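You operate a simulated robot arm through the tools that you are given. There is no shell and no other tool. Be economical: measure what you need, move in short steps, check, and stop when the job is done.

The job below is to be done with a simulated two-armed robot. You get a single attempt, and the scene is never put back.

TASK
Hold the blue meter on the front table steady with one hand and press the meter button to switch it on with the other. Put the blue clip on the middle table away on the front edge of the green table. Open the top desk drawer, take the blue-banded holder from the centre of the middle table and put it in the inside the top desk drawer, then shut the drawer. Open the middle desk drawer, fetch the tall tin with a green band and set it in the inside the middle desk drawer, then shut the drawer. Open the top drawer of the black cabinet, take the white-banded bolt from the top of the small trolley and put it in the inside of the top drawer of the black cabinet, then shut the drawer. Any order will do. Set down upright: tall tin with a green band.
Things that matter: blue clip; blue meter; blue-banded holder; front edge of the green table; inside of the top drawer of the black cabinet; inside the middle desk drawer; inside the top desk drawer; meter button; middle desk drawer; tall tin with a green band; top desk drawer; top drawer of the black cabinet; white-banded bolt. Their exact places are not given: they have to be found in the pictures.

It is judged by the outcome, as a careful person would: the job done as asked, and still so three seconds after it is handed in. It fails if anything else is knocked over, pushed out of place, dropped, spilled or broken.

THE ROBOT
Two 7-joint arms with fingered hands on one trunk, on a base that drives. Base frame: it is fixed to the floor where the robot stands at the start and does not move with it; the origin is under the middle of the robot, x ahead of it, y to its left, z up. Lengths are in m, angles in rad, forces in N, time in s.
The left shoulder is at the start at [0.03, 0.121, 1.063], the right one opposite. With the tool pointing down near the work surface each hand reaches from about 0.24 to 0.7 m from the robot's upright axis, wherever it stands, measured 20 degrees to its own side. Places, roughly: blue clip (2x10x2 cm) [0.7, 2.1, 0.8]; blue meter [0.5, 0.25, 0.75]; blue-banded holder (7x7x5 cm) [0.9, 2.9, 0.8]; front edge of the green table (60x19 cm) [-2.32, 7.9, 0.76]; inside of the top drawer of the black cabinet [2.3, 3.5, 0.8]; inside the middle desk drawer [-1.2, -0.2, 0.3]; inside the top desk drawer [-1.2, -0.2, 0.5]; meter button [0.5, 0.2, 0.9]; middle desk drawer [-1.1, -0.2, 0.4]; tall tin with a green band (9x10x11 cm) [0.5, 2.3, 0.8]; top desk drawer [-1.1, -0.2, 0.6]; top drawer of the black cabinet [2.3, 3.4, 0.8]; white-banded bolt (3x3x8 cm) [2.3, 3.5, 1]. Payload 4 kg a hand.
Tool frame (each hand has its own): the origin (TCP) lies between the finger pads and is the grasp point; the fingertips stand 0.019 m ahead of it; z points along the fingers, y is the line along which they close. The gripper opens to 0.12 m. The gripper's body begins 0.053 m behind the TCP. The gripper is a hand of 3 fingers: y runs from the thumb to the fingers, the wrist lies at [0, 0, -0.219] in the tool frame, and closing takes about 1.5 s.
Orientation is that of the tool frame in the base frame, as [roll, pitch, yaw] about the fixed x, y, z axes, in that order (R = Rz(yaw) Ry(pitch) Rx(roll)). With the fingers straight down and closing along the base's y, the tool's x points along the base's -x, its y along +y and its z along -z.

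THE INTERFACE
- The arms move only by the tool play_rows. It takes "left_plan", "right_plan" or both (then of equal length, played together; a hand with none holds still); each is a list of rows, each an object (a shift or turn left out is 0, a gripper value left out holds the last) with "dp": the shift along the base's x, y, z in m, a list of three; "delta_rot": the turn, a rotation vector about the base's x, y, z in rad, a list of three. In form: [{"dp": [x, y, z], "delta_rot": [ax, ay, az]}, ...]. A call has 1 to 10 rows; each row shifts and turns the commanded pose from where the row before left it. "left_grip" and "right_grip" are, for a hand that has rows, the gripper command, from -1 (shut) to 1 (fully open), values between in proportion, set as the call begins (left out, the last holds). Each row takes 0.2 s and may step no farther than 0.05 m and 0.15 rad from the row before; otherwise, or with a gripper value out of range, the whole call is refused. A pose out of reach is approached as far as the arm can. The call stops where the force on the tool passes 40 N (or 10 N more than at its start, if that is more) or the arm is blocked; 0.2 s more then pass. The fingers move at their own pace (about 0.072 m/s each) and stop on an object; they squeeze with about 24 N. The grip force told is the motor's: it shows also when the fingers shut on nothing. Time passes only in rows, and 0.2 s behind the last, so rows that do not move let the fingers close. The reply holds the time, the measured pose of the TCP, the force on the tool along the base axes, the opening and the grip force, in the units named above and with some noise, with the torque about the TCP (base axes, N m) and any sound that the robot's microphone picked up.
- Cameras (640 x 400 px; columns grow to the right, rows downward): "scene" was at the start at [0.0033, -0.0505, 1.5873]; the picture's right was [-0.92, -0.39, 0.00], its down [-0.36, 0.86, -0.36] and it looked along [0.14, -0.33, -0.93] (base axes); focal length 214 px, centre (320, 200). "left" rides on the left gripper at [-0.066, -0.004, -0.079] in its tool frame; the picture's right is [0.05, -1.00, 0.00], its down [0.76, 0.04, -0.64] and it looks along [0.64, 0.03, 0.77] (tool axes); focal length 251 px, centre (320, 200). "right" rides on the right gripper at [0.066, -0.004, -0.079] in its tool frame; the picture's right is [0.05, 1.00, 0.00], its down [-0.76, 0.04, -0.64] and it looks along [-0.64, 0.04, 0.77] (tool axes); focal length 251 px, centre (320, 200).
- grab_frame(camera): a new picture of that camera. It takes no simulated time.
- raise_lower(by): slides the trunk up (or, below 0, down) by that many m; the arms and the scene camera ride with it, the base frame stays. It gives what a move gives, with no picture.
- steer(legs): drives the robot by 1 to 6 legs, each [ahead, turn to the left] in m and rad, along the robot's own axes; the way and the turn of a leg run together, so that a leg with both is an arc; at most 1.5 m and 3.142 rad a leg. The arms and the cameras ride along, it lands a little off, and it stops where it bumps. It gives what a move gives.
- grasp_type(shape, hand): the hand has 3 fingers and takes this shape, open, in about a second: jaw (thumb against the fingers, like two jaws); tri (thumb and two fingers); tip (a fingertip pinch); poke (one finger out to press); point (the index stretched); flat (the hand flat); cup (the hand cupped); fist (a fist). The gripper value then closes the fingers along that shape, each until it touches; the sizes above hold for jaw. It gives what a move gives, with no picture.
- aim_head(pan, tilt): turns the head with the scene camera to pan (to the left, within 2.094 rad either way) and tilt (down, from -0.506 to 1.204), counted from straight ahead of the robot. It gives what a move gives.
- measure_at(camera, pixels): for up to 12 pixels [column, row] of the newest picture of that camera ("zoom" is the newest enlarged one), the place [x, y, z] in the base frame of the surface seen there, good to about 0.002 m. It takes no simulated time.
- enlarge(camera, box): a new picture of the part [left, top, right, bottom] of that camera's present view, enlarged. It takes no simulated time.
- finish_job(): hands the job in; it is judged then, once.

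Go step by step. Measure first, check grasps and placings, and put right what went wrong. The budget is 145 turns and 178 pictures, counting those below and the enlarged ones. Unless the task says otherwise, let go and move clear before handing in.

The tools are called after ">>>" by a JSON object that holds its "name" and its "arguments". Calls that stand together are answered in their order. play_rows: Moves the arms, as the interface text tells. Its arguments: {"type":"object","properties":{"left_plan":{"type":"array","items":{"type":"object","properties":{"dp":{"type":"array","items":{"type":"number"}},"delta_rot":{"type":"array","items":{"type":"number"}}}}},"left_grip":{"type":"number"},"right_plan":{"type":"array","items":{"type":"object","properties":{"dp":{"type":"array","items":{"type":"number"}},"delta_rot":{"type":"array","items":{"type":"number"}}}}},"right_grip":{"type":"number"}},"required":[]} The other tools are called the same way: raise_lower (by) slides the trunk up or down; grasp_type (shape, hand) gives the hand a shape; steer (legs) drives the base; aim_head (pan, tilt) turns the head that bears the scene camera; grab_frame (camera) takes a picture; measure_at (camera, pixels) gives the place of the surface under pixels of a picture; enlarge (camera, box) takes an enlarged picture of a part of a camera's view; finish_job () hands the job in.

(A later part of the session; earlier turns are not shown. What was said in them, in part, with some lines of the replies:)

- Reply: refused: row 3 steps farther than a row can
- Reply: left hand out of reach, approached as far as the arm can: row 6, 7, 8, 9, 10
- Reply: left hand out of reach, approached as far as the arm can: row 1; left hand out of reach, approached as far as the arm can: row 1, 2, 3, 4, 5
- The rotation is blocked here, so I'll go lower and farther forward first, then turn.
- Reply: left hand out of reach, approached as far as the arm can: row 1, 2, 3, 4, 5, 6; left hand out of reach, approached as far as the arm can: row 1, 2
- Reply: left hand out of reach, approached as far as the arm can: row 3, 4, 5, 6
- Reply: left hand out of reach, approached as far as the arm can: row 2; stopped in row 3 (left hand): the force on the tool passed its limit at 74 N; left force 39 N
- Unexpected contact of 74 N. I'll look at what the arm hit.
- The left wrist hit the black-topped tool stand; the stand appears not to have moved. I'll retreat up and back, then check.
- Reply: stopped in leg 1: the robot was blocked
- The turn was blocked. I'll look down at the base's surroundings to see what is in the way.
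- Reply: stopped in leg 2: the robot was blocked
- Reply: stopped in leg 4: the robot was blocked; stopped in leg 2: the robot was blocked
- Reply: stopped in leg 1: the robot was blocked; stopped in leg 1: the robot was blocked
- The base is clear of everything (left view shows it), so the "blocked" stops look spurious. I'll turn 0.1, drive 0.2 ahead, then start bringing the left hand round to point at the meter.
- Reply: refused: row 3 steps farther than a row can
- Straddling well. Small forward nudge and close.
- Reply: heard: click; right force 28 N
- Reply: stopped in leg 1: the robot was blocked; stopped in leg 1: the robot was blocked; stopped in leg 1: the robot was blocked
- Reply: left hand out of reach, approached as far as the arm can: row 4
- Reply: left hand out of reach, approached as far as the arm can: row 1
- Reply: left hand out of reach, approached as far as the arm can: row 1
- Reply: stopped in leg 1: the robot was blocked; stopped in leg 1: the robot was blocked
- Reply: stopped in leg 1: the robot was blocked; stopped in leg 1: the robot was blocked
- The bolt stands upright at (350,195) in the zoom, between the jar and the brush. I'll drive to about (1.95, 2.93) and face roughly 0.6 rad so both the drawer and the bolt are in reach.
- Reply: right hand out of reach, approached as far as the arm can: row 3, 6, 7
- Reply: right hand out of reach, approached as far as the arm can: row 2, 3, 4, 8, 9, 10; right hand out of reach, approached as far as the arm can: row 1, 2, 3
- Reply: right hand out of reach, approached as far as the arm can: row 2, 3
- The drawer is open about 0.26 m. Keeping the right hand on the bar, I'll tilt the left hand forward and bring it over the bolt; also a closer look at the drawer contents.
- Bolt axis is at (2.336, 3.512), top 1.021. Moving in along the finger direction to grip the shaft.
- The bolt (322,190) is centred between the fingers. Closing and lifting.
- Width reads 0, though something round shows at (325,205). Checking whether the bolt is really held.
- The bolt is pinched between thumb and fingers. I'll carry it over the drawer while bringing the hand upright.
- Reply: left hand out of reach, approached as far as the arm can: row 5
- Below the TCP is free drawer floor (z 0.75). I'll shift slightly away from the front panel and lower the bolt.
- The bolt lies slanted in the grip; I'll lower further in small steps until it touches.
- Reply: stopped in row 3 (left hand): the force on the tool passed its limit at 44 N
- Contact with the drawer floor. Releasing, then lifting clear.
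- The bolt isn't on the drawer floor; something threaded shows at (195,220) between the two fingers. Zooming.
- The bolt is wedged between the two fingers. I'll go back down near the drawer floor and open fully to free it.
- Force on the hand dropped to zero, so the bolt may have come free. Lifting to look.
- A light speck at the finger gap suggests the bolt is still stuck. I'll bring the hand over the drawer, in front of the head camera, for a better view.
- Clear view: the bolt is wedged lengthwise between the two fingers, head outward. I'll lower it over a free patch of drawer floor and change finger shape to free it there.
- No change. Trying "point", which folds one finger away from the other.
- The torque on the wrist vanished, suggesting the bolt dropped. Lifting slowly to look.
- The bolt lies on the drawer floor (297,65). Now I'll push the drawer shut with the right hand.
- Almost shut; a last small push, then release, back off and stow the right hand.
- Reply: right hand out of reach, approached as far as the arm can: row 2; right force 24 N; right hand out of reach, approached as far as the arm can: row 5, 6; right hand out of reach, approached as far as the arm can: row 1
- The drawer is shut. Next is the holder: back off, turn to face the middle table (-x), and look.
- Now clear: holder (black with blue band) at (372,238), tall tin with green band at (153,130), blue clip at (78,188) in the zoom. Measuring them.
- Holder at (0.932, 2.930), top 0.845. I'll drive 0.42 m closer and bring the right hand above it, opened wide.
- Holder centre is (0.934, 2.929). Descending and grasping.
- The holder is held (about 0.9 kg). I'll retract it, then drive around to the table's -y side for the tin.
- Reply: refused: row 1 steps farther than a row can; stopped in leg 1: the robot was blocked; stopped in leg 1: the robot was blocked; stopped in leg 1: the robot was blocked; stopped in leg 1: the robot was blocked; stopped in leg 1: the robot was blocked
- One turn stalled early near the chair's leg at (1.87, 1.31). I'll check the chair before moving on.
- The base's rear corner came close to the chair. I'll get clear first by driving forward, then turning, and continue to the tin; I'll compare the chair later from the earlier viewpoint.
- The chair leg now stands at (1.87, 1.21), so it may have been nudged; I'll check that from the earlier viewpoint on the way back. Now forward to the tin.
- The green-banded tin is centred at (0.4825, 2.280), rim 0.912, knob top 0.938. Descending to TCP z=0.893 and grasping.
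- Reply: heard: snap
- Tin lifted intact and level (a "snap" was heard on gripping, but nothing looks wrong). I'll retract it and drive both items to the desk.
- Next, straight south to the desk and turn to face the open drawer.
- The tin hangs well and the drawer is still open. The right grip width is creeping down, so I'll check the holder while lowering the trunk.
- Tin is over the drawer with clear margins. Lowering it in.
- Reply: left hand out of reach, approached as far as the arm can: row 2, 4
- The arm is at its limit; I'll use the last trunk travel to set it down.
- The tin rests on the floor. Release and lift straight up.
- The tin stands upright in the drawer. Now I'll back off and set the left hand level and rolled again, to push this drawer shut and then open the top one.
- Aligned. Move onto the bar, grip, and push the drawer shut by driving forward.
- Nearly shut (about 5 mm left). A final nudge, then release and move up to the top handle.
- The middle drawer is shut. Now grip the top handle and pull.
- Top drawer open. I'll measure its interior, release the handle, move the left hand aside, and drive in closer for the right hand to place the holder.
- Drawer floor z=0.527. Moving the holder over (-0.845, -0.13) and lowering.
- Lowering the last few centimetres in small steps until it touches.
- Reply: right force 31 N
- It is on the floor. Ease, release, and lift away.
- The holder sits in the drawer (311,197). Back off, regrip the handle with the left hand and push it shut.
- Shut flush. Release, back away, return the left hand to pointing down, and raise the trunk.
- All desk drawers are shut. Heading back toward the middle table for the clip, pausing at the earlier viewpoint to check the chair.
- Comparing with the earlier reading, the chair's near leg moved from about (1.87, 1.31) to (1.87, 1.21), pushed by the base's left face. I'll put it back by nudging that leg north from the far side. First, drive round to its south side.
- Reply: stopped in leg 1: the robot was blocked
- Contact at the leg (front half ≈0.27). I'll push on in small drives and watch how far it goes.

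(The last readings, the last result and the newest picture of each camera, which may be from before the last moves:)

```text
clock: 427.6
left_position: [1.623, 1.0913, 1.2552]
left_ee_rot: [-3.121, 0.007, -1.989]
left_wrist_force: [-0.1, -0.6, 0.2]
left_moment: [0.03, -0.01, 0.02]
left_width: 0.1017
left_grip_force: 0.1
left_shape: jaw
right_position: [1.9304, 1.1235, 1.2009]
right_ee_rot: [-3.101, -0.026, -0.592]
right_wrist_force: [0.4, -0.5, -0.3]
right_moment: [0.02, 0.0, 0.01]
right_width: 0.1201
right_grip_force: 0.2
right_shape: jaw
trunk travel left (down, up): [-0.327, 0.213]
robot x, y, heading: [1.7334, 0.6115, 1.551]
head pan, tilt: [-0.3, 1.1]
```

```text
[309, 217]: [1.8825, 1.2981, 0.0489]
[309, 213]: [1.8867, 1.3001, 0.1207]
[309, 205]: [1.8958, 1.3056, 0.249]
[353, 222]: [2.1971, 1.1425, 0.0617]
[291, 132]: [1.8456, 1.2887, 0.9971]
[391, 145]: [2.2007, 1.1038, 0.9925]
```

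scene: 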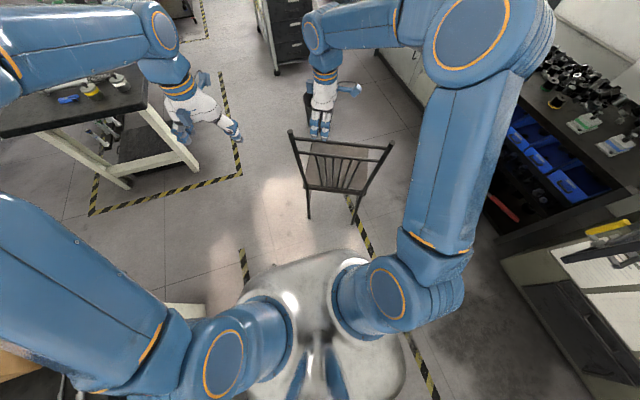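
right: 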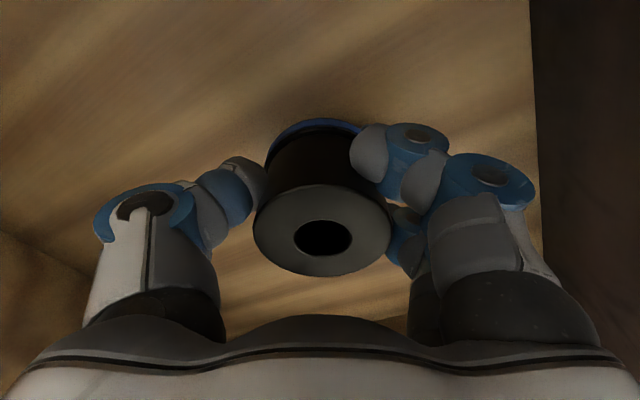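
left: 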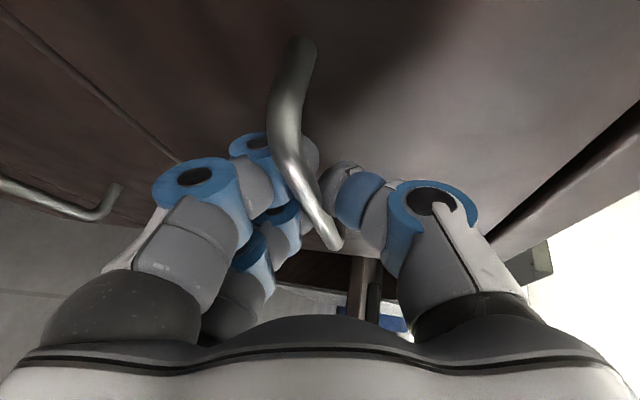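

The leg is back at (1.883, 1.298), within about 1.5 cm of the original. Now back to the middle table for the clip, keeping well clear of the chair.

>>> {"name": "steer", "arguments": {"legs": [[0, 0.53]]}}

>>> {"name": "steer", "arguments": {"legs": [[0, 0.53]]}}

>>> {"name": "steer", "arguments": {"legs": [[0, 0.53]]}}

>>> {"name": "steer", "arguments": {"legs": [[0.3, 0]]}}

>>> {"name": "steer", "arguments": {"legs": [[0, -0.52]]}}

>>> {"name": "steer", "arguments": {"legs": [[0, -0.52]]}}

>>> {"name": "steer", "arguments": {"legs": [[0, -0.52]]}}

>>> {"name": "steer", "arguments": {"legs": [[0.5, 0]]}}

>>> {"name": "steer", "arguments": {"legs": [[0.17, 0.5]]}}

>>> {"name": "steer", "arguments": {"legs": [[0.17, 0.5]]}}

>>> {"name": "steer", "arguments": {"legs": [[0.17, 0.5]]}}

```text
clock: 429.4
left_position: [1.3956, 0.9676, 1.2546]
left_ee_rot: [-3.12, 0.007, -1.461]
left_wrist_force: [0.5, 0.0, -0.2]
left_moment: [0.0, -0.03, 0.0]
left_width: 0.1019
left_grip_force: 0.0
left_shape: jaw
right_position: [1.6435, 1.1491, 1.2024]
right_ee_rot: [-3.101, -0.026, -0.066]
right_wrist_force: [0.0, -1.0, 0.0]
right_moment: [0.01, -0.02, 0.04]
right_width: 0.1198
right_grip_force: 0.1
right_shape: jaw
trunk travel left (down, up): [-0.327, 0.213]
robot x, y, heading: [1.7704, 0.6307, 2.08]
head pan, tilt: [-0.3, 1.1]
```

```text
clock: 431.3
left_position: [1.2759, 0.7351, 1.2553]
left_ee_rot: [-3.121, 0.005, -0.933]
left_wrist_force: [0.0, 0.2, -0.3]
left_moment: [0.01, 0.01, 0.01]
left_width: 0.1021
left_grip_force: 0.0
left_shape: jaw
right_position: [1.3989, 1.017, 1.2025]
right_ee_rot: [-3.102, -0.022, 0.464]
right_wrist_force: [0.9, 0.0, -0.9]
right_moment: [0.0, 0.03, -0.01]
right_width: 0.1201
right_grip_force: 0.1
right_shape: jaw
trunk travel left (down, up): [-0.327, 0.213]
robot x, y, heading: [1.7881, 0.6618, 2.607]
head pan, tilt: [-0.3, 1.1]
```

```text
clock: 433.2
left_position: [1.3072, 0.4635, 1.255]
left_ee_rot: [-3.123, 0.005, -0.403]
left_wrist_force: [-0.2, 0.0, -0.3]
left_moment: [0.0, 0.0, 0.02]
left_width: 0.1021
left_grip_force: 0.1
left_shape: jaw
right_position: [1.2711, 0.7699, 1.2008]
right_ee_rot: [-3.104, -0.026, 0.997]
right_wrist_force: [0.1, 0.3, 0.0]
right_moment: [0.0, -0.01, 0.0]
right_width: 0.1199
right_grip_force: 0.1
right_shape: jaw
trunk travel left (down, up): [-0.327, 0.213]
robot x, y, heading: [1.7869, 0.7048, 3.123]
head pan, tilt: [-0.3, 1.1]
```

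```text
clock: 435.3
left_position: [1.0074, 0.4657, 1.2523]
left_ee_rot: [-3.121, 0.004, -0.401]
left_wrist_force: [-0.2, -0.2, -0.4]
left_moment: [-0.02, -0.03, 0.0]
left_width: 0.1019
left_grip_force: 0.1
left_shape: jaw
right_position: [0.9717, 0.7718, 1.2024]
right_ee_rot: [-3.102, -0.026, 0.998]
right_wrist_force: [0.3, -0.6, 1.0]
right_moment: [0.0, -0.01, 0.02]
right_width: 0.1201
right_grip_force: 0.1
right_shape: jaw
trunk travel left (down, up): [-0.327, 0.213]
robot x, y, heading: [1.4872, 0.7068, 3.131]
head pan, tilt: [-0.3, 1.1]
```

```text
clock: 437.1
left_position: [0.9552, 0.7365, 1.2536]
left_ee_rot: [-3.119, 0.005, -0.921]
left_wrist_force: [-1.0, 0.9, -0.1]
left_moment: [-0.02, -0.01, -0.03]
left_width: 0.1019
left_grip_force: 0.0
left_shape: jaw
right_position: [1.0743, 1.0208, 1.2014]
right_ee_rot: [-3.102, -0.025, 0.477]
right_wrist_force: [0.4, 0.5, 0.2]
right_moment: [-0.01, 0.01, 0.02]
right_width: 0.1199
right_grip_force: 0.0
right_shape: jaw
trunk travel left (down, up): [-0.327, 0.213]
robot x, y, heading: [1.4707, 0.6721, 2.605]
head pan, tilt: [-0.3, 1.1]
```

```text
clock: 439.0
left_position: [1.0537, 0.9853, 1.2537]
left_ee_rot: [-3.12, 0.004, -1.444]
left_wrist_force: [-0.6, 0.0, 0.1]
left_moment: [0.02, 0.0, -0.05]
left_width: 0.1018
left_grip_force: 0.2
left_shape: jaw
right_position: [1.2996, 1.1719, 1.2015]
right_ee_rot: [-3.103, -0.028, -0.046]
right_wrist_force: [-0.5, 0.1, -0.9]
right_moment: [0.02, 0.01, -0.01]
right_width: 0.1201
right_grip_force: 0.2
right_shape: jaw
trunk travel left (down, up): [-0.327, 0.213]
robot x, y, heading: [1.4333, 0.6558, 2.078]
head pan, tilt: [-0.3, 1.1]
```

```text
clock: 440.9
left_position: [1.2699, 1.1322, 1.2541]
left_ee_rot: [-3.12, 0.006, -1.967]
left_wrist_force: [-0.2, 0.7, -0.5]
left_moment: [0.01, -0.02, -0.01]
left_width: 0.1022
left_grip_force: 0.1
left_shape: jaw
right_position: [1.5766, 1.1711, 1.2015]
right_ee_rot: [-3.102, -0.026, -0.568]
right_wrist_force: [0.0, -0.2, -0.4]
right_moment: [-0.04, -0.01, 0.0]
right_width: 0.1201
right_grip_force: 0.1
right_shape: jaw
trunk travel left (down, up): [-0.327, 0.213]
robot x, y, heading: [1.3959, 0.6523, 1.57]
head pan, tilt: [-0.3, 1.1]
```

```text
clock: 443.8
left_position: [1.272, 1.6353, 1.2542]
left_ee_rot: [-3.122, 0.007, -1.966]
left_wrist_force: [0.1, 0.3, 0.2]
left_moment: [-0.03, -0.02, 0.03]
left_width: 0.1021
left_grip_force: 0.0
left_shape: jaw
right_position: [1.5773, 1.6722, 1.2003]
right_ee_rot: [-3.101, -0.026, -0.569]
right_wrist_force: [0.7, 0.4, 0.3]
right_moment: [-0.02, 0.02, -0.03]
right_width: 0.12
right_grip_force: 0.1
right_shape: jaw
trunk travel left (down, up): [-0.327, 0.213]
robot x, y, heading: [1.3898, 1.1553, 1.567]
head pan, tilt: [-0.3, 1.1]
```

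```text
clock: 445.6
left_position: [1.0197, 1.6774, 1.2545]
left_ee_rot: [-3.122, 0.007, -1.47]
left_wrist_force: [-0.4, -1.0, -0.3]
left_moment: [0.01, -0.01, -0.02]
left_width: 0.1023
left_grip_force: 0.0
left_shape: jaw
right_position: [1.27, 1.8565, 1.2019]
right_ee_rot: [-3.102, -0.024, -0.07]
right_wrist_force: [0.4, -0.3, -0.1]
right_moment: [-0.02, -0.04, -0.02]
right_width: 0.1201
right_grip_force: 0.0
right_shape: jaw
trunk travel left (down, up): [-0.327, 0.213]
robot x, y, heading: [1.3854, 1.3333, 2.065]
head pan, tilt: [-0.3, 1.1]
```

```text
clock: 447.5
left_position: [0.7813, 1.5842, 1.255]
left_ee_rot: [-3.122, 0.006, -0.967]
left_wrist_force: [0.0, 0.0, 0.1]
left_moment: [-0.01, 0.0, -0.01]
left_width: 0.1023
left_grip_force: 0.1
left_shape: jaw
right_position: [0.9153, 1.8624, 1.2029]
right_ee_rot: [-3.103, -0.023, 0.432]
right_wrist_force: [-0.2, -0.6, 0.5]
right_moment: [0.01, -0.01, 0.02]
right_width: 0.1197
right_grip_force: 0.1
right_shape: jaw
trunk travel left (down, up): [-0.327, 0.213]
robot x, y, heading: [1.2894, 1.4882, 2.566]
head pan, tilt: [-0.3, 1.1]
```

```text
clock: 449.3
left_position: [0.6366, 1.3818, 1.2552]
left_ee_rot: [-3.12, 0.006, -0.467]
left_wrist_force: [0.0, -0.2, 0.2]
left_moment: [0.02, 0.03, 0.0]
left_width: 0.102
left_grip_force: 0.1
left_shape: jaw
right_position: [0.6197, 1.6884, 1.2018]
right_ee_rot: [-3.102, -0.024, 0.932]
right_wrist_force: [0.9, 0.1, 0.9]
right_moment: [0.02, 0.02, 0.0]
right_width: 0.12
right_grip_force: 0.1
right_shape: jaw
trunk travel left (down, up): [-0.327, 0.213]
robot x, y, heading: [1.1266, 1.5805, 3.065]
head pan, tilt: [-0.3, 1.1]
```

>>> {"name": "steer", "arguments": {"legs": [[0, 0.2]]}}

>>> {"name": "steer", "arguments": {"legs": [[0.45, 0]]}}

>>> {"name": "steer", "arguments": {"legs": [[0, -0.56]]}}

>>> {"name": "steer", "arguments": {"legs": [[0, -0.56]]}}

>>> {"name": "steer", "arguments": {"legs": [[0, -0.56]]}}

>>> {"name": "steer", "arguments": {"legs": [[0.15, 0]]}}

>>> {"name": "grab_frame", "arguments": {"camera": "right"}}

```text
clock: 450.4
left_position: [0.6844, 1.2859, 1.2544]
left_ee_rot: [-3.121, 0.006, -0.266]
left_wrist_force: [-1.0, -0.5, -0.5]
left_moment: [0.01, -0.03, 0.02]
left_width: 0.1021
left_grip_force: 0.2
left_shape: jaw
right_position: [0.607, 1.5845, 1.2014]
right_ee_rot: [-3.1, -0.026, 1.133]
right_wrist_force: [-0.5, 0.3, -0.1]
right_moment: [0.01, 0.01, 0.0]
right_width: 0.1202
right_grip_force: 0.0
right_shape: jaw
trunk travel left (down, up): [-0.327, 0.213]
robot x, y, heading: [1.1231, 1.5896, -3.015]
head pan, tilt: [-0.3, 1.1]
```

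```text
clock: 453.1
left_position: [0.2349, 1.2333, 1.2548]
left_ee_rot: [-3.119, 0.003, -0.269]
left_wrist_force: [-0.2, -0.6, 0.5]
left_moment: [0.01, -0.03, 0.0]
left_width: 0.102
left_grip_force: 0.0
left_shape: jaw
right_position: [0.1576, 1.5318, 1.2008]
right_ee_rot: [-3.104, -0.023, 1.133]
right_wrist_force: [0.4, -0.7, 0.7]
right_moment: [-0.03, 0.0, 0.02]
right_width: 0.12
right_grip_force: 0.1
right_shape: jaw
trunk travel left (down, up): [-0.327, 0.213]
robot x, y, heading: [0.6788, 1.5318, -3.015]
head pan, tilt: [-0.3, 1.1]
```

```text
clock: 455.1
left_position: [0.146, 1.5106, 1.2546]
left_ee_rot: [-3.123, 0.006, -0.824]
left_wrist_force: [-1.0, -0.1, -0.9]
left_moment: [-0.01, -0.03, 0.0]
left_width: 0.1018
left_grip_force: 0.2
left_shape: jaw
right_position: [0.2384, 1.805, 1.2022]
right_ee_rot: [-3.101, -0.023, 0.575]
right_wrist_force: [0.1, 0.8, 0.1]
right_moment: [0.01, 0.0, -0.01]
right_width: 0.1198
right_grip_force: 0.1
right_shape: jaw
trunk travel left (down, up): [-0.327, 0.213]
robot x, y, heading: [0.6624, 1.4946, 2.702]
head pan, tilt: [-0.3, 1.1]
```

```text
clock: 457.1
left_position: [0.2325, 1.7846, 1.2541]
left_ee_rot: [-3.121, 0.005, -1.384]
left_wrist_force: [0.2, 0.3, -1.3]
left_moment: [0.02, 0.0, 0.0]
left_width: 0.1021
left_grip_force: 0.0
left_shape: jaw
right_position: [0.4663, 1.984, 1.2009]
right_ee_rot: [-3.101, -0.024, 0.014]
right_wrist_force: [0.4, 0.7, 0.3]
right_moment: [-0.01, -0.02, 0.02]
right_width: 0.1201
right_grip_force: 0.0
right_shape: jaw
trunk travel left (down, up): [-0.327, 0.213]
robot x, y, heading: [0.6279, 1.4716, 2.136]
head pan, tilt: [-0.3, 1.1]
```

```text
clock: 459.0
left_position: [0.4614, 1.9485, 1.2535]
left_ee_rot: [-3.12, 0.004, -1.951]
left_wrist_force: [-0.3, -0.6, -0.4]
left_moment: [0.03, -0.01, -0.01]
left_width: 0.1022
left_grip_force: 0.0
left_shape: jaw
right_position: [0.7662, 1.9909, 1.202]
right_ee_rot: [-3.102, -0.024, -0.553]
right_wrist_force: [-0.1, 0.2, 0.4]
right_moment: [-0.02, -0.01, 0.03]
right_width: 0.1199
right_grip_force: 0.1
right_shape: jaw
trunk travel left (down, up): [-0.327, 0.213]
robot x, y, heading: [0.5851, 1.4704, 1.586]
head pan, tilt: [-0.3, 1.1]
```

```text
clock: 460.4
left_position: [0.4574, 2.1009, 1.2551]
left_ee_rot: [-3.121, 0.004, -1.951]
left_wrist_force: [0.0, 0.6, 0.2]
left_moment: [-0.03, 0.03, 0.01]
left_width: 0.102
left_grip_force: 0.0
left_shape: jaw
right_position: [0.761, 2.1436, 1.2022]
right_ee_rot: [-3.103, -0.026, -0.55]
right_wrist_force: [0.6, 0.6, 0.2]
right_moment: [-0.01, -0.01, 0.0]
right_width: 0.1202
right_grip_force: 0.1
right_shape: jaw
trunk travel left (down, up): [-0.327, 0.213]
robot x, y, heading: [0.5833, 1.6262, 1.587]
head pan, tilt: [-0.3, 1.1]
```

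```text
29 pictures are left
5 turns are left
```

right: 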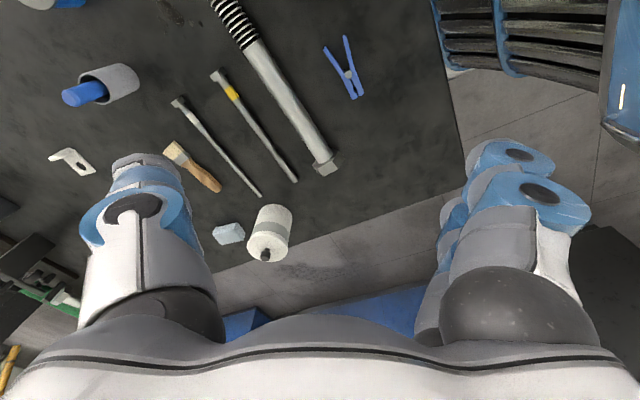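

Only 5 turns remain, so I'll batch tightly. The clip is at (345,70), known position (0.722, 2.138, 0.818). I'll pick it with the right hand, lift it, drive to the aisle and north along it, and take pictures.

>>> {"name": "play_rows", "arguments": {"right_plan": [{"dp": [-0.008, -0.001, -0.045], "delta_rot": [0, 0, 0.13]}, {"dp": [-0.008, -0.001, -0.045], "delta_rot": [0, 0, 0.13]}, {"dp": [-0.008, -0.001, -0.045], "delta_rot": [0, 0, 0.13]}, {"dp": [-0.008, -0.001, -0.045], "delta_rot": [0, 0, 0.13]}, {"dp": [-0.007, -0.002, -0.045], "delta_rot": [0, 0, 0.13]}, {"dp": [0, 0, -0.048]}, {"dp": [0, 0, -0.048]}, {"dp": [0, 0, -0.04]}, {"dp": [0, 0, -0.013]}, {"dp": [0, 0, -0.007]}], "right_grip": 0.2}}

>>> {"name": "play_rows", "arguments": {"right_plan": [{"dp": [0, 0, 0]}, {"dp": [0, 0, 0]}, {"dp": [0, 0, 0]}, {"dp": [0, 0, 0]}, {"dp": [0, 0, 0]}, {"dp": [0, 0, 0]}], "right_grip": -1}}

>>> {"name": "play_rows", "arguments": {"right_plan": [{"dp": [0, 0, 0.02]}, {"dp": [0, 0, 0.045]}, {"dp": [0, 0, 0.045]}, {"dp": [0, 0, 0.045]}, {"dp": [0, 0, 0.045]}, {"dp": [0, 0, 0.045]}, {"dp": [0, 0, 0.045]}, {"dp": [0, 0, 0.045]}, {"dp": [0, 0, 0.04]}]}}

>>> {"name": "grab_frame", "arguments": {"camera": "right"}}

>>> {"name": "steer", "arguments": {"legs": [[-0.3, 0]]}}

>>> {"name": "steer", "arguments": {"legs": [[0, 0.52]]}}

>>> {"name": "steer", "arguments": {"legs": [[0, 0.52]]}}

>>> {"name": "steer", "arguments": {"legs": [[0, 0.52]]}}

>>> {"name": "steer", "arguments": {"legs": [[0.8, 0]]}}

>>> {"name": "steer", "arguments": {"legs": [[0, -0.515]]}}

>>> {"name": "steer", "arguments": {"legs": [[0, -0.515]]}}

>>> {"name": "steer", "arguments": {"legs": [[0, -0.515]]}}

>>> {"name": "steer", "arguments": {"legs": [[1.5, 0]]}}

>>> {"name": "steer", "arguments": {"legs": [[1.2, 0]]}}

>>> {"name": "aim_head", "arguments": {"pan": 0.45, "tilt": 0.4}}

>>> {"name": "grab_frame", "arguments": {"camera": "scene"}}

>>> {"name": "measure_at", "arguments": {"camera": "scene", "pixels": [[320, 120], [320, 160], [320, 200], [320, 250], [260, 160], [260, 200], [380, 160], [380, 200], [440, 180], [200, 180], [320, 140], [290, 140]]}}

```text
clock: 462.6
left_position: [0.4579, 2.0974, 1.2557]
left_ee_rot: [-3.122, 0.006, -1.949]
left_wrist_force: [-0.5, 0.7, -0.7]
left_moment: [0.01, 0.02, 0.0]
left_width: 0.102
left_grip_force: 0.1
left_shape: jaw
right_position: [0.7254, 2.1368, 0.8226]
right_ee_rot: [-3.099, -0.023, 0.098]
right_wrist_force: [1.0, -0.1, 17.7]
right_moment: [-0.84, 0.13, 0.09]
right_width: 0.072
right_grip_force: 0.1
right_shape: jaw
trunk travel left (down, up): [-0.327, 0.213]
robot x, y, heading: [0.5809, 1.628, 1.59]
head pan, tilt: [-0.3, 1.1]
```

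```text
clock: 464.0
left_position: [0.4582, 2.0964, 1.2551]
left_ee_rot: [-3.123, 0.006, -1.949]
left_wrist_force: [-0.6, -0.2, 0.6]
left_moment: [0.0, -0.02, 0.01]
left_width: 0.102
left_grip_force: 0.1
left_shape: jaw
right_position: [0.7247, 2.136, 0.8218]
right_ee_rot: [-3.101, -0.023, 0.099]
right_wrist_force: [1.2, -4.0, 23.5]
right_moment: [-1.13, 0.07, 0.07]
right_width: 0.0276
right_grip_force: 24.2
right_shape: jaw
trunk travel left (down, up): [-0.327, 0.213]
robot x, y, heading: [0.582, 1.6253, 1.588]
head pan, tilt: [-0.3, 1.1]
```

```text
clock: 466.0
left_position: [0.4602, 2.0987, 1.2554]
left_ee_rot: [-3.123, 0.005, -1.95]
left_wrist_force: [-0.4, -0.1, 0.9]
left_moment: [0.02, -0.01, -0.01]
left_width: 0.1019
left_grip_force: 0.0
left_shape: jaw
right_position: [0.7246, 2.1372, 1.1951]
right_ee_rot: [-3.103, -0.025, 0.102]
right_wrist_force: [0.5, -0.5, 0.3]
right_moment: [-0.01, -0.02, -0.01]
right_width: 0.0261
right_grip_force: 24.4
right_shape: jaw
trunk travel left (down, up): [-0.327, 0.213]
robot x, y, heading: [0.5815, 1.6265, 1.587]
head pan, tilt: [-0.3, 1.1]
```

```text
28 pictures are left
```

right: 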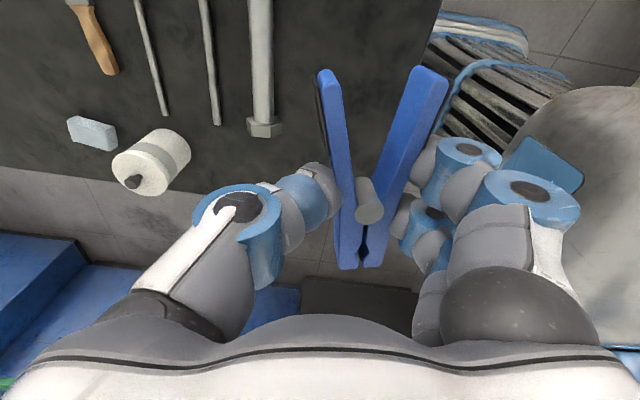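

```text
clock: 468.1
left_position: [0.4639, 1.7978, 1.2552]
left_ee_rot: [-3.122, 0.006, -1.951]
left_wrist_force: [1.2, -0.4, 0.0]
left_moment: [0.03, -0.01, 0.02]
left_width: 0.1023
left_grip_force: 0.1
left_shape: jaw
right_position: [0.7297, 1.8355, 1.1954]
right_ee_rot: [-3.102, -0.024, 0.1]
right_wrist_force: [-1.1, 0.4, -0.5]
right_moment: [0.01, -0.01, -0.01]
right_width: 0.0263
right_grip_force: 23.6
right_shape: jaw
trunk travel left (down, up): [-0.327, 0.213]
robot x, y, heading: [0.5863, 1.3231, 1.595]
head pan, tilt: [-0.3, 1.1]
```

```text
clock: 469.9
left_position: [0.2445, 1.6737, 1.2537]
left_ee_rot: [-3.122, 0.005, -1.428]
left_wrist_force: [0.1, -0.7, 0.3]
left_moment: [0.0, 0.03, 0.02]
left_width: 0.102
left_grip_force: 0.0
left_shape: jaw
right_position: [0.4562, 1.838, 1.195]
right_ee_rot: [-3.1, -0.024, 0.621]
right_wrist_force: [-0.7, 0.4, 0.5]
right_moment: [-0.02, 0.01, -0.02]
right_width: 0.0261
right_grip_force: 23.9
right_shape: jaw
trunk travel left (down, up): [-0.327, 0.213]
robot x, y, heading: [0.6237, 1.3404, 2.11]
head pan, tilt: [-0.3, 1.1]
```

```text
clock: 471.8
left_position: [0.1309, 1.4435, 1.2554]
left_ee_rot: [-3.121, 0.005, -0.91]
left_wrist_force: [-1.1, 0.9, -0.5]
left_moment: [-0.02, 0.05, 0.01]
left_width: 0.1018
left_grip_force: 0.1
left_shape: jaw
right_position: [0.2338, 1.6924, 1.1965]
right_ee_rot: [-3.1, -0.023, 1.139]
right_wrist_force: [0.5, -0.6, -0.7]
right_moment: [0.0, 0.0, -0.02]
right_width: 0.026
right_grip_force: 23.8
right_shape: jaw
trunk travel left (down, up): [-0.327, 0.213]
robot x, y, heading: [0.6393, 1.3793, 2.628]
head pan, tilt: [-0.3, 1.1]
```

```text
clock: 473.7
left_position: [0.1665, 1.1812, 1.2552]
left_ee_rot: [-3.123, 0.004, -0.385]
left_wrist_force: [0.2, 0.3, -0.1]
left_moment: [-0.04, 0.01, 0.02]
left_width: 0.1021
left_grip_force: 0.1
left_shape: jaw
right_position: [0.1298, 1.4474, 1.196]
right_ee_rot: [-3.1, -0.024, 1.664]
right_wrist_force: [0.0, -0.1, -0.2]
right_moment: [-0.03, 0.05, -0.03]
right_width: 0.0257
right_grip_force: 24.1
right_shape: jaw
trunk travel left (down, up): [-0.327, 0.213]
robot x, y, heading: [0.6374, 1.4206, -3.14]
head pan, tilt: [-0.3, 1.1]
```

```text
clock: 478.0
left_position: [-0.6378, 1.176, 1.2548]
left_ee_rot: [-3.122, 0.004, -0.384]
left_wrist_force: [0.0, -0.2, 0.1]
left_moment: [0.01, 0.01, -0.02]
left_width: 0.1021
left_grip_force: 0.0
left_shape: jaw
right_position: [-0.6737, 1.4434, 1.195]
right_ee_rot: [-3.103, -0.025, 1.664]
right_wrist_force: [0.0, 0.0, 0.8]
right_moment: [0.01, -0.01, 0.01]
right_width: 0.0255
right_grip_force: 24.0
right_shape: jaw
trunk travel left (down, up): [-0.327, 0.213]
robot x, y, heading: [-0.1663, 1.4145, -3.135]
head pan, tilt: [-0.3, 1.1]
```

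```text
clock: 479.8
left_position: [-0.693, 1.4395, 1.2544]
left_ee_rot: [-3.122, 0.003, -0.896]
left_wrist_force: [0.4, 0.1, -0.9]
left_moment: [-0.02, -0.03, 0.04]
left_width: 0.102
left_grip_force: 0.1
left_shape: jaw
right_position: [-0.5939, 1.6884, 1.1956]
right_ee_rot: [-3.103, -0.023, 1.153]
right_wrist_force: [0.0, -0.2, -0.8]
right_moment: [-0.06, 0.0, -0.05]
right_width: 0.0255
right_grip_force: 23.4
right_shape: jaw
trunk travel left (down, up): [-0.327, 0.213]
robot x, y, heading: [-0.1813, 1.3799, 2.63]
head pan, tilt: [-0.3, 1.1]
```

```text
clock: 481.7
left_position: [-0.599, 1.6829, 1.2548]
left_ee_rot: [-3.121, 0.004, -1.408]
left_wrist_force: [-0.4, -0.6, 0.7]
left_moment: [-0.04, -0.02, 0.0]
left_width: 0.1019
left_grip_force: 0.1
left_shape: jaw
right_position: [-0.3917, 1.8525, 1.1954]
right_ee_rot: [-3.105, -0.025, 0.641]
right_wrist_force: [-1.3, -1.1, -0.6]
right_moment: [0.03, 0.04, 0.0]
right_width: 0.0254
right_grip_force: 24.0
right_shape: jaw
trunk travel left (down, up): [-0.327, 0.213]
robot x, y, heading: [-0.2162, 1.3644, 2.112]
head pan, tilt: [-0.3, 1.1]
```

```text
clock: 483.5
left_position: [-0.3931, 1.8309, 1.2547]
left_ee_rot: [-3.12, 0.005, -1.924]
left_wrist_force: [-1.2, 0.1, 0.0]
left_moment: [0.03, -0.01, -0.01]
left_width: 0.102
left_grip_force: 0.0
left_shape: jaw
right_position: [-0.1279, 1.8753, 1.1945]
right_ee_rot: [-3.102, -0.026, 0.126]
right_wrist_force: [0.1, 0.5, -0.7]
right_moment: [0.01, -0.04, 0.04]
right_width: 0.0252
right_grip_force: 23.7
right_shape: jaw
trunk travel left (down, up): [-0.327, 0.213]
robot x, y, heading: [-0.2544, 1.3656, 1.61]
head pan, tilt: [-0.3, 1.1]
```

```text
clock: 491.0
left_position: [-0.4585, 3.3342, 1.2552]
left_ee_rot: [-3.123, 0.002, -1.913]
left_wrist_force: [0.1, 0.5, -0.4]
left_moment: [-0.02, 0.0, 0.01]
left_width: 0.1021
left_grip_force: 0.1
left_shape: jaw
right_position: [-0.1952, 3.3826, 1.1961]
right_ee_rot: [-3.104, -0.025, 0.136]
right_wrist_force: [1.1, -0.1, -0.7]
right_moment: [-0.01, 0.02, 0.01]
right_width: 0.0248
right_grip_force: 24.3
right_shape: jaw
trunk travel left (down, up): [-0.327, 0.213]
robot x, y, heading: [-0.3157, 2.8691, 1.62]
head pan, tilt: [-0.3, 1.1]
```

```text
clock: 497.1
left_position: [-0.5241, 4.5307, 1.2556]
left_ee_rot: [-3.119, 0.002, -1.905]
left_wrist_force: [0.1, -0.9, -0.1]
left_moment: [-0.02, -0.01, 0.01]
left_width: 0.1021
left_grip_force: 0.2
left_shape: jaw
right_position: [-0.261, 4.5805, 1.1944]
right_ee_rot: [-3.105, -0.025, 0.145]
right_wrist_force: [-0.1, 0.4, -0.4]
right_moment: [-0.03, -0.01, 0.01]
right_width: 0.0251
right_grip_force: 23.9
right_shape: jaw
trunk travel left (down, up): [-0.327, 0.213]
robot x, y, heading: [-0.3807, 4.0648, 1.627]
head pan, tilt: [-0.3, 1.1]
```

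```text
clock: 498.1
left_position: [-0.5229, 4.5319, 1.2544]
left_ee_rot: [-3.122, 0.004, -1.903]
left_wrist_force: [-0.3, 0.1, 0.4]
left_moment: [0.03, 0.0, 0.01]
left_width: 0.102
left_grip_force: 0.0
left_shape: jaw
right_position: [-0.2595, 4.5806, 1.1959]
right_ee_rot: [-3.102, -0.025, 0.145]
right_wrist_force: [-0.3, -0.1, 0.4]
right_moment: [0.02, 0.01, 0.0]
right_width: 0.0248
right_grip_force: 24.2
right_shape: jaw
trunk travel left (down, up): [-0.327, 0.213]
robot x, y, heading: [-0.3783, 4.064, 1.625]
head pan, tilt: [0.45, 0.4]
```

```text
27 pictures are left
```

scene: 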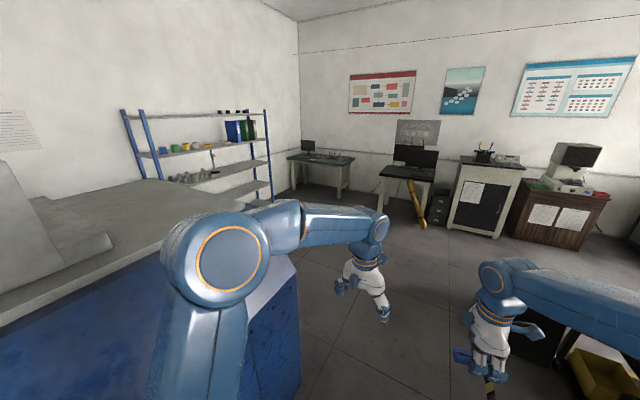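

```text
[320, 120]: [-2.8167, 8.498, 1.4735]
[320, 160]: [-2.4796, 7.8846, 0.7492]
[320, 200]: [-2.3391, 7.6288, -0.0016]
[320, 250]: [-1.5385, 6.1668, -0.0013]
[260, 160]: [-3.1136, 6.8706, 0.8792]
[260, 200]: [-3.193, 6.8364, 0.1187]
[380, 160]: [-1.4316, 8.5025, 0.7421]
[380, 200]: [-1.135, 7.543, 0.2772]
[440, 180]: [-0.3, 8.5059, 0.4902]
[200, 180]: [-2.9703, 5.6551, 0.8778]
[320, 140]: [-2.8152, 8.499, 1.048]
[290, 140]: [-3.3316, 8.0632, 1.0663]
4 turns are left
```

The clip is firmly held and the green table is at (320,160), top z≈0.75, front edge near y=7.8. I'll pass the blue cabinet's corner, drive diagonally to it, face +y and look.

>>> {"name": "steer", "arguments": {"legs": [[0, -0.12]]}}

>>> {"name": "steer", "arguments": {"legs": [[1.4, 0]]}}

>>> {"name": "steer", "arguments": {"legs": [[0, 0.47]]}}

>>> {"name": "steer", "arguments": {"legs": [[0, 0.47]]}}

>>> {"name": "steer", "arguments": {"legs": [[1.3, 0]]}}

>>> {"name": "steer", "arguments": {"legs": [[1.2, 0]]}}

>>> {"name": "steer", "arguments": {"legs": [[0, -0.44]]}}

>>> {"name": "steer", "arguments": {"legs": [[0, -0.44]]}}

>>> {"name": "aim_head", "arguments": {"pan": 0.0, "tilt": 0.6}}

>>> {"name": "grab_frame", "arguments": {"camera": "scene"}}

>>> {"name": "measure_at", "arguments": {"camera": "scene", "pixels": [[320, 200], [320, 210], [320, 220], [320, 230], [320, 240], [320, 250], [280, 220], [360, 220], [360, 230], [360, 240], [250, 230], [400, 230]]}}

>>> {"name": "grab_frame", "arguments": {"camera": "right"}}

```text
clock: 499.1
left_position: [-0.4665, 4.5433, 1.2559]
left_ee_rot: [-3.122, 0.006, -2.026]
left_wrist_force: [-0.9, 0.1, 0.3]
left_moment: [0.02, -0.02, -0.01]
left_width: 0.102
left_grip_force: 0.1
left_shape: jaw
right_position: [-0.199, 4.5618, 1.1963]
right_ee_rot: [-3.105, -0.025, 0.025]
right_wrist_force: [-0.8, 0.4, 0.4]
right_moment: [-0.02, 0.02, 0.01]
right_width: 0.0247
right_grip_force: 24.5
right_shape: jaw
trunk travel left (down, up): [-0.327, 0.213]
robot x, y, heading: [-0.3912, 4.0673, 1.506]
head pan, tilt: [0.45, 0.4]
```

```text
clock: 506.1
left_position: [-0.3774, 5.9374, 1.2546]
left_ee_rot: [-3.121, 0.004, -2.025]
left_wrist_force: [1.0, 0.6, 0.4]
left_moment: [-0.01, 0.01, 0.03]
left_width: 0.1022
left_grip_force: 0.2
left_shape: jaw
right_position: [-0.1092, 5.9564, 1.1948]
right_ee_rot: [-3.103, -0.024, 0.025]
right_wrist_force: [0.7, 0.6, -0.8]
right_moment: [-0.04, -0.01, -0.02]
right_width: 0.0251
right_grip_force: 24.3
right_shape: jaw
trunk travel left (down, up): [-0.327, 0.213]
robot x, y, heading: [-0.2982, 5.4584, 1.509]
head pan, tilt: [0.45, 0.4]
```

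```text
clock: 507.8
left_position: [-0.5862, 5.8445, 1.2556]
left_ee_rot: [-3.122, 0.004, -1.55]
left_wrist_force: [0.0, 0.3, -0.8]
left_moment: [0.02, -0.01, 0.04]
left_width: 0.1021
left_grip_force: 0.0
left_shape: jaw
right_position: [-0.3549, 5.9839, 1.195]
right_ee_rot: [-3.103, -0.023, 0.498]
right_wrist_force: [-0.1, 0.2, 0.4]
right_moment: [0.05, 0.01, -0.02]
right_width: 0.0251
right_grip_force: 24.3
right_shape: jaw
trunk travel left (down, up): [-0.327, 0.213]
robot x, y, heading: [-0.264, 5.4698, 1.987]
head pan, tilt: [0.45, 0.4]
```

```text
clock: 509.6
left_position: [-0.723, 5.6613, 1.2542]
left_ee_rot: [-3.12, 0.005, -1.085]
left_wrist_force: [1.6, -0.3, -0.1]
left_moment: [-0.04, 0.01, 0.01]
left_width: 0.1018
left_grip_force: 0.2
left_shape: jaw
right_position: [-0.5795, 5.8882, 1.1951]
right_ee_rot: [-3.104, -0.023, 0.963]
right_wrist_force: [0.1, -0.3, 0.2]
right_moment: [-0.01, -0.02, 0.0]
right_width: 0.0247
right_grip_force: 24.6
right_shape: jaw
trunk travel left (down, up): [-0.327, 0.213]
robot x, y, heading: [-0.2406, 5.4983, 2.456]
head pan, tilt: [0.45, 0.4]
```

```text
clock: 516.1
left_position: [-1.7251, 6.4783, 1.2548]
left_ee_rot: [-3.12, 0.002, -1.08]
left_wrist_force: [-1.0, 0.0, -0.2]
left_moment: [0.01, -0.01, 0.02]
left_width: 0.1021
left_grip_force: 0.1
left_shape: jaw
right_position: [-1.5814, 6.7066, 1.196]
right_ee_rot: [-3.102, -0.025, 0.969]
right_wrist_force: [0.3, 0.1, 0.2]
right_moment: [0.0, -0.01, -0.04]
right_width: 0.0248
right_grip_force: 24.2
right_shape: jaw
trunk travel left (down, up): [-0.327, 0.213]
robot x, y, heading: [-1.2431, 6.3165, 2.456]
head pan, tilt: [0.45, 0.4]
```

```text
clock: 522.2
left_position: [-2.6652, 7.2433, 1.2547]
left_ee_rot: [-3.12, 0.002, -1.083]
left_wrist_force: [-0.2, 0.8, 0.1]
left_moment: [0.01, 0.04, -0.02]
left_width: 0.1018
left_grip_force: 0.0
left_shape: jaw
right_position: [-2.5217, 7.4717, 1.1964]
right_ee_rot: [-3.103, -0.024, 0.969]
right_wrist_force: [-0.1, -0.5, 0.0]
right_moment: [0.01, -0.05, 0.02]
right_width: 0.0248
right_grip_force: 24.1
right_shape: jaw
trunk travel left (down, up): [-0.327, 0.213]
robot x, y, heading: [-2.1845, 7.0822, 2.457]
head pan, tilt: [0.45, 0.4]
```

```text
clock: 523.9
left_position: [-2.551, 7.4342, 1.2547]
left_ee_rot: [-3.122, 0.003, -1.519]
left_wrist_force: [-0.9, 0.0, -0.3]
left_moment: [0.01, 0.0, 0.0]
left_width: 0.1022
left_grip_force: 0.1
left_shape: jaw
right_position: [-2.3248, 7.5803, 1.1945]
right_ee_rot: [-3.103, -0.024, 0.529]
right_wrist_force: [-0.1, -0.6, -0.2]
right_moment: [0.03, 0.01, 0.02]
right_width: 0.0249
right_grip_force: 24.4
right_shape: jaw
trunk travel left (down, up): [-0.327, 0.213]
robot x, y, heading: [-2.2164, 7.0692, 2.015]
head pan, tilt: [0.45, 0.4]
```

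```text
clock: 525.6
left_position: [-2.3611, 7.5443, 1.2544]
left_ee_rot: [-3.122, 0.004, -1.964]
left_wrist_force: [-0.4, -0.6, -0.5]
left_moment: [-0.01, 0.0, -0.03]
left_width: 0.1021
left_grip_force: 0.1
left_shape: jaw
right_position: [-2.0949, 7.579, 1.195]
right_ee_rot: [-3.104, -0.023, 0.087]
right_wrist_force: [0.1, -0.3, -0.4]
right_moment: [0.02, 0.0, 0.02]
right_width: 0.0246
right_grip_force: 23.9
right_shape: jaw
trunk travel left (down, up): [-0.327, 0.213]
robot x, y, heading: [-2.248, 7.0735, 1.578]
head pan, tilt: [0.45, 0.4]
```

```text
clock: 526.5
left_position: [-2.3629, 7.5433, 1.255]
left_ee_rot: [-3.122, 0.003, -1.961]
left_wrist_force: [0.2, 0.1, 0.0]
left_moment: [0.01, 0.0, -0.02]
left_width: 0.1019
left_grip_force: 0.0
left_shape: jaw
right_position: [-2.0973, 7.5787, 1.1961]
right_ee_rot: [-3.103, -0.026, 0.087]
right_wrist_force: [-0.4, -0.2, -0.1]
right_moment: [0.05, -0.03, -0.01]
right_width: 0.0246
right_grip_force: 23.9
right_shape: jaw
trunk travel left (down, up): [-0.327, 0.213]
robot x, y, heading: [-2.2501, 7.0647, 1.575]
head pan, tilt: [0.0, 0.6]
```

```text
26 pictures are left
```

scene: 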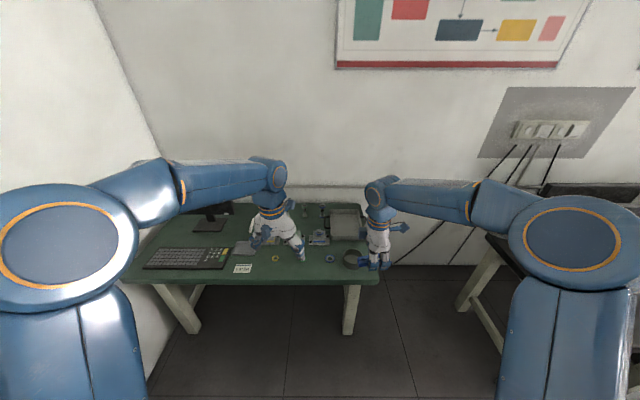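

```text
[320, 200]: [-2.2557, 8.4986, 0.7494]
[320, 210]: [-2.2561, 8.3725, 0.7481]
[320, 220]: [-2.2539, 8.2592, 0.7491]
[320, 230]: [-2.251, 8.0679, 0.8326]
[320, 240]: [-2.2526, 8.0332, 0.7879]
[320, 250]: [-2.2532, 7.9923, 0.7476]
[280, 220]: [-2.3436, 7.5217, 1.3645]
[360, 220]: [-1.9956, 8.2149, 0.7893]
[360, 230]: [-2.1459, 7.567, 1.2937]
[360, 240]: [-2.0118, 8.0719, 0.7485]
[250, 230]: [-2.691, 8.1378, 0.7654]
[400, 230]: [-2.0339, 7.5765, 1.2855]
```

```text
25 pictures are left
3 turns are left
```

right: 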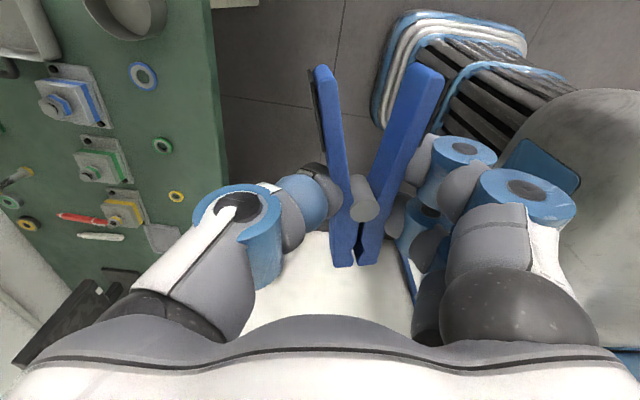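

The right view places three rings along y≈7.90 at x≈-2.20, -2.35, -2.50; the front edge is at about y=7.79. I'll set the clip in front of them at about (-2.295, 7.836): drive 0.17 m in and hover the clip above that spot.

>>> {"name": "steer", "arguments": {"legs": [[0.17, 0]]}}

>>> {"name": "play_rows", "arguments": {"right_plan": [{"dp": [-0.039, 0.017, 0]}, {"dp": [-0.039, 0.017, 0]}, {"dp": [-0.039, 0.017, 0]}, {"dp": [-0.039, 0.018, 0]}, {"dp": [-0.039, 0.018, 0]}]}}

>>> {"name": "play_rows", "arguments": {"right_plan": [{"dp": [0, 0, -0.045]}, {"dp": [0, 0, -0.045]}, {"dp": [0, 0, -0.045]}, {"dp": [0, 0, -0.045]}, {"dp": [0, 0, -0.045]}, {"dp": [0, 0, -0.045]}, {"dp": [0, 0, -0.045]}, {"dp": [0, 0, -0.03]}]}}

>>> {"name": "grab_frame", "arguments": {"camera": "right"}}

>>> {"name": "measure_at", "arguments": {"camera": "right", "pixels": [[100, 40], [150, 60], [200, 100], [250, 60], [260, 120], [220, 60], [300, 40], [460, 60], [480, 100], [440, 40], [400, 30], [345, 240]]}}

>>> {"name": "enlarge", "arguments": {"camera": "scene", "box": [220, 200, 420, 330]}}

```text
clock: 528.0
left_position: [-2.3624, 7.717, 1.2538]
left_ee_rot: [-3.121, 0.002, -1.963]
left_wrist_force: [0.4, 1.2, 0.7]
left_moment: [-0.01, 0.0, 0.0]
left_width: 0.102
left_grip_force: 0.1
left_shape: jaw
right_position: [-2.0971, 7.7509, 1.1954]
right_ee_rot: [-3.104, -0.023, 0.086]
right_wrist_force: [-1.2, -0.2, -0.3]
right_moment: [0.01, 0.01, 0.0]
right_width: 0.0245
right_grip_force: 24.1
right_shape: jaw
trunk travel left (down, up): [-0.327, 0.213]
robot x, y, heading: [-2.2482, 7.2379, 1.575]
head pan, tilt: [0.0, 0.6]
```

```text
clock: 529.2
left_position: [-2.3646, 7.7161, 1.2546]
left_ee_rot: [-3.121, 0.003, -1.961]
left_wrist_force: [-0.8, -0.1, -0.9]
left_moment: [-0.03, -0.02, 0.01]
left_width: 0.102
left_grip_force: 0.1
left_shape: jaw
right_position: [-2.2951, 7.8374, 1.1946]
right_ee_rot: [-3.104, -0.026, 0.089]
right_wrist_force: [-1.2, 0.3, -1.0]
right_moment: [0.02, 0.0, 0.01]
right_width: 0.0243
right_grip_force: 24.0
right_shape: jaw
trunk travel left (down, up): [-0.327, 0.213]
robot x, y, heading: [-2.2507, 7.238, 1.581]
head pan, tilt: [0.0, 0.6]
```

```text
clock: 531.0
left_position: [-2.3623, 7.7146, 1.2548]
left_ee_rot: [-3.12, 0.004, -1.964]
left_wrist_force: [-0.6, -0.3, 0.0]
left_moment: [-0.03, -0.03, -0.01]
left_width: 0.1019
left_grip_force: 0.0
left_shape: jaw
right_position: [-2.2913, 7.836, 0.8484]
right_ee_rot: [-3.103, -0.026, 0.085]
right_wrist_force: [-0.3, -0.5, -0.7]
right_moment: [0.0, 0.02, -0.03]
right_width: 0.0243
right_grip_force: 23.7
right_shape: jaw
trunk travel left (down, up): [-0.327, 0.213]
robot x, y, heading: [-2.2502, 7.2443, 1.578]
head pan, tilt: [0.0, 0.6]
```

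```text
24 pictures are left
```

right: 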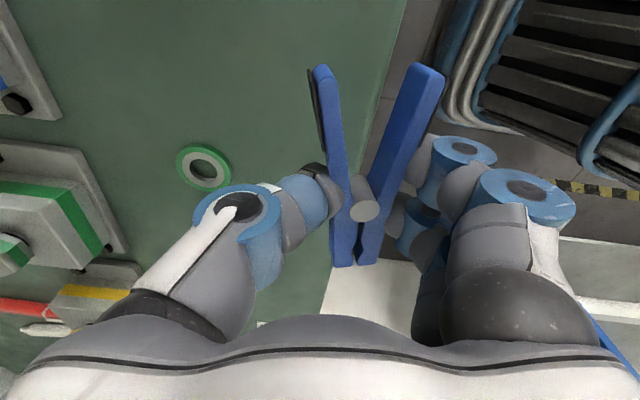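

```text
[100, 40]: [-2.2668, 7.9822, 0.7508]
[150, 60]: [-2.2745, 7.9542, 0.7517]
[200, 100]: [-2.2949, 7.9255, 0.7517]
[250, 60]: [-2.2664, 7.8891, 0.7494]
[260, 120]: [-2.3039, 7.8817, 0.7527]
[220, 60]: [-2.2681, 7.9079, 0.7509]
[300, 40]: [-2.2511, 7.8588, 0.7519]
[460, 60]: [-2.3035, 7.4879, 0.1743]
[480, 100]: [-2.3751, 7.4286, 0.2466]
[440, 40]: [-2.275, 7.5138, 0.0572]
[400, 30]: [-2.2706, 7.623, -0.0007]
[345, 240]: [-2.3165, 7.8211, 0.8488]
```

```text
3.08 times, centred on (320, 265) of scene
2 turns are left
```

zoom: 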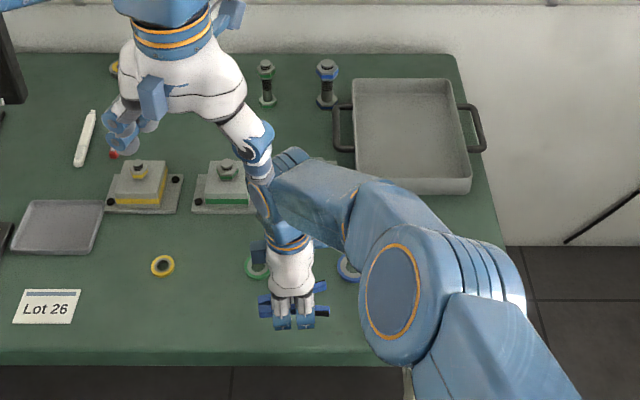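

The clip sits slightly to the edge side of the TCP (edge at y≈7.797), so I'll shift 2.8 cm inward, lower to the table, release, and lift clear.

>>> {"name": "play_rows", "arguments": {"right_plan": [{"dp": [0, 0.028, 0]}, {"dp": [0, 0, -0.03]}, {"dp": [0, 0, -0.03]}, {"dp": [0, 0, -0.008]}, {"dp": [0, 0, -0.004]}, {"dp": [0, 0, 0]}]}}

>>> {"name": "play_rows", "arguments": {"right_plan": [{"dp": [0, 0, 0]}, {"dp": [0, 0, 0]}, {"dp": [0, 0, 0]}, {"dp": [0, 0, 0]}, {"dp": [0, 0, 0]}], "right_grip": 0.08}}

>>> {"name": "play_rows", "arguments": {"right_plan": [{"dp": [0, 0, 0.015]}, {"dp": [0, 0, 0.03]}, {"dp": [0, 0, 0.045]}, {"dp": [0, 0, 0.045]}, {"dp": [0, 0, 0.045]}, {"dp": [0, 0, 0.045]}, {"dp": [0, 0, 0.045]}, {"dp": [0, -0.04, 0.02]}, {"dp": [0.01, -0.045, 0]}, {"dp": [0.01, -0.045, 0]}]}}

>>> {"name": "grab_frame", "arguments": {"camera": "right"}}

>>> {"name": "enlarge", "arguments": {"camera": "scene", "box": [220, 200, 420, 330]}}

```text
clock: 532.4
left_position: [-2.363, 7.7149, 1.2554]
left_ee_rot: [-3.12, 0.002, -1.964]
left_wrist_force: [-0.6, -0.5, 0.0]
left_moment: [0.01, 0.02, 0.02]
left_width: 0.1018
left_grip_force: 0.2
left_shape: jaw
right_position: [-2.2818, 7.8446, 0.8164]
right_ee_rot: [-3.103, -0.026, 0.088]
right_wrist_force: [0.5, 0.0, -0.4]
right_moment: [-0.01, -0.03, -0.01]
right_width: 0.0244
right_grip_force: 23.5
right_shape: jaw
right hand out of reach, approached as far as the arm can: row 1, 2, 3, 5
trunk travel left (down, up): [-0.327, 0.213]
robot x, y, heading: [-2.2502, 7.2413, 1.577]
head pan, tilt: [0.0, 0.6]
```

```text
clock: 533.6
left_position: [-2.3644, 7.7145, 1.255]
left_ee_rot: [-3.12, 0.004, -1.964]
left_wrist_force: [0.0, -0.4, 0.2]
left_moment: [0.01, 0.01, -0.01]
left_width: 0.102
left_grip_force: 0.0
left_shape: jaw
right_position: [-2.2817, 7.8452, 0.815]
right_ee_rot: [-3.103, -0.025, 0.088]
right_wrist_force: [-0.4, -0.5, 0.1]
right_moment: [0.0, 0.02, -0.03]
right_width: 0.0645
right_grip_force: 0.1
right_shape: jaw
trunk travel left (down, up): [-0.327, 0.213]
robot x, y, heading: [-2.2502, 7.2425, 1.578]
head pan, tilt: [0.0, 0.6]
```

```text
clock: 535.8
left_position: [-2.3643, 7.7137, 1.2557]
left_ee_rot: [-3.121, 0.003, -1.965]
left_wrist_force: [0.1, 0.9, 0.6]
left_moment: [0.0, 0.03, 0.01]
left_width: 0.1019
left_grip_force: 0.1
left_shape: jaw
right_position: [-2.3173, 7.8712, 1.105]
right_ee_rot: [-3.103, -0.024, 0.086]
right_wrist_force: [0.3, -0.2, -0.1]
right_moment: [-0.02, -0.01, 0.0]
right_width: 0.0647
right_grip_force: 0.1
right_shape: jaw
right hand out of reach, approached as far as the arm can: row 2, 3, 4, 5, 7, 8, 9, 10
trunk travel left (down, up): [-0.327, 0.213]
robot x, y, heading: [-2.2497, 7.242, 1.578]
head pan, tilt: [0.0, 0.6]
```

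```text
22 pictures are left
```

right: 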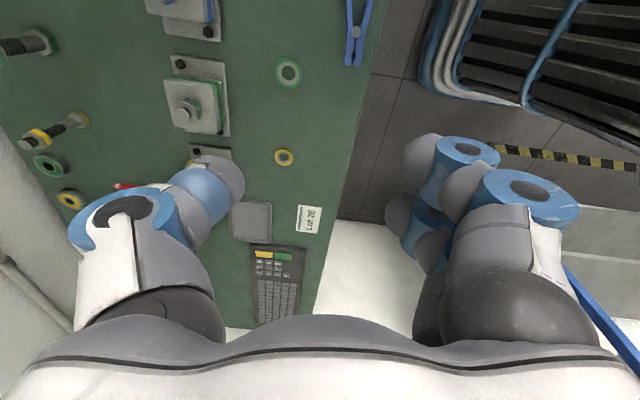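

```text
3.08 times, centred on (320, 265) of scene
1 turns are left
```

zoom: 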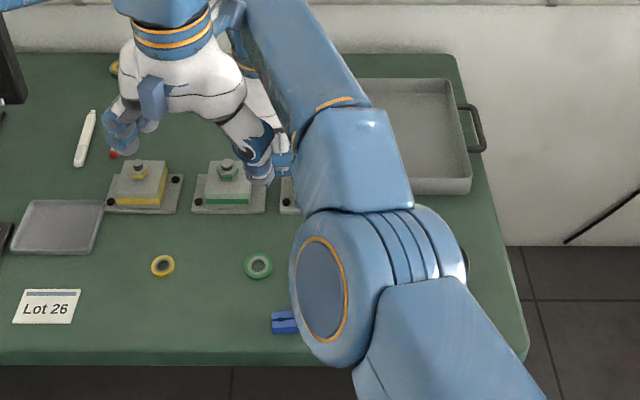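

The clip lies on the front edge of the green table, at (285,322) in the zoomed view. It is behind the edge line and clear of the rings. It fell about 4 cm when I opened the hand, because the arm stopped short of the table. Both hands are empty and clear, and this is my last turn, so I'm handing in.

>>> {"name": "finish_job", "arguments": {}}

```text
The job is handed in.
```

I handed the job in with all five parts done, though a few things didn't go cleanly.

- **Meter:** it is switched on. I held it with the left hand and pressed the button with the right; there was a click and the display lit.
- **Bolt:** it is in the top drawer of the black cabinet, which is shut. It wedged between the fingers when I first released it and dropped a few centimetres onto the drawer floor when I freed it.
- **Tin:** it is upright in the middle desk drawer, which is shut. There was a "snap" sound when I gripped it, but I saw no damage.
- **Holder:** it is in the top desk drawer, which is shut.
- **Clip:** it is on the front edge of the green table. The arm stopped short there, so it fell about 4 cm onto the table.

**Bumps along the way:**
- The robot's base pushed the chair near the middle table by about 10 cm. I pushed it back; the one leg I had measured before is within about 1.5 cm of where it was, but I had no earlier reading for the rest of the chair.
- Early on, the left wrist also hit the tool stand on the front table, at 74 N. It looked unmoved in the pictures afterwards.
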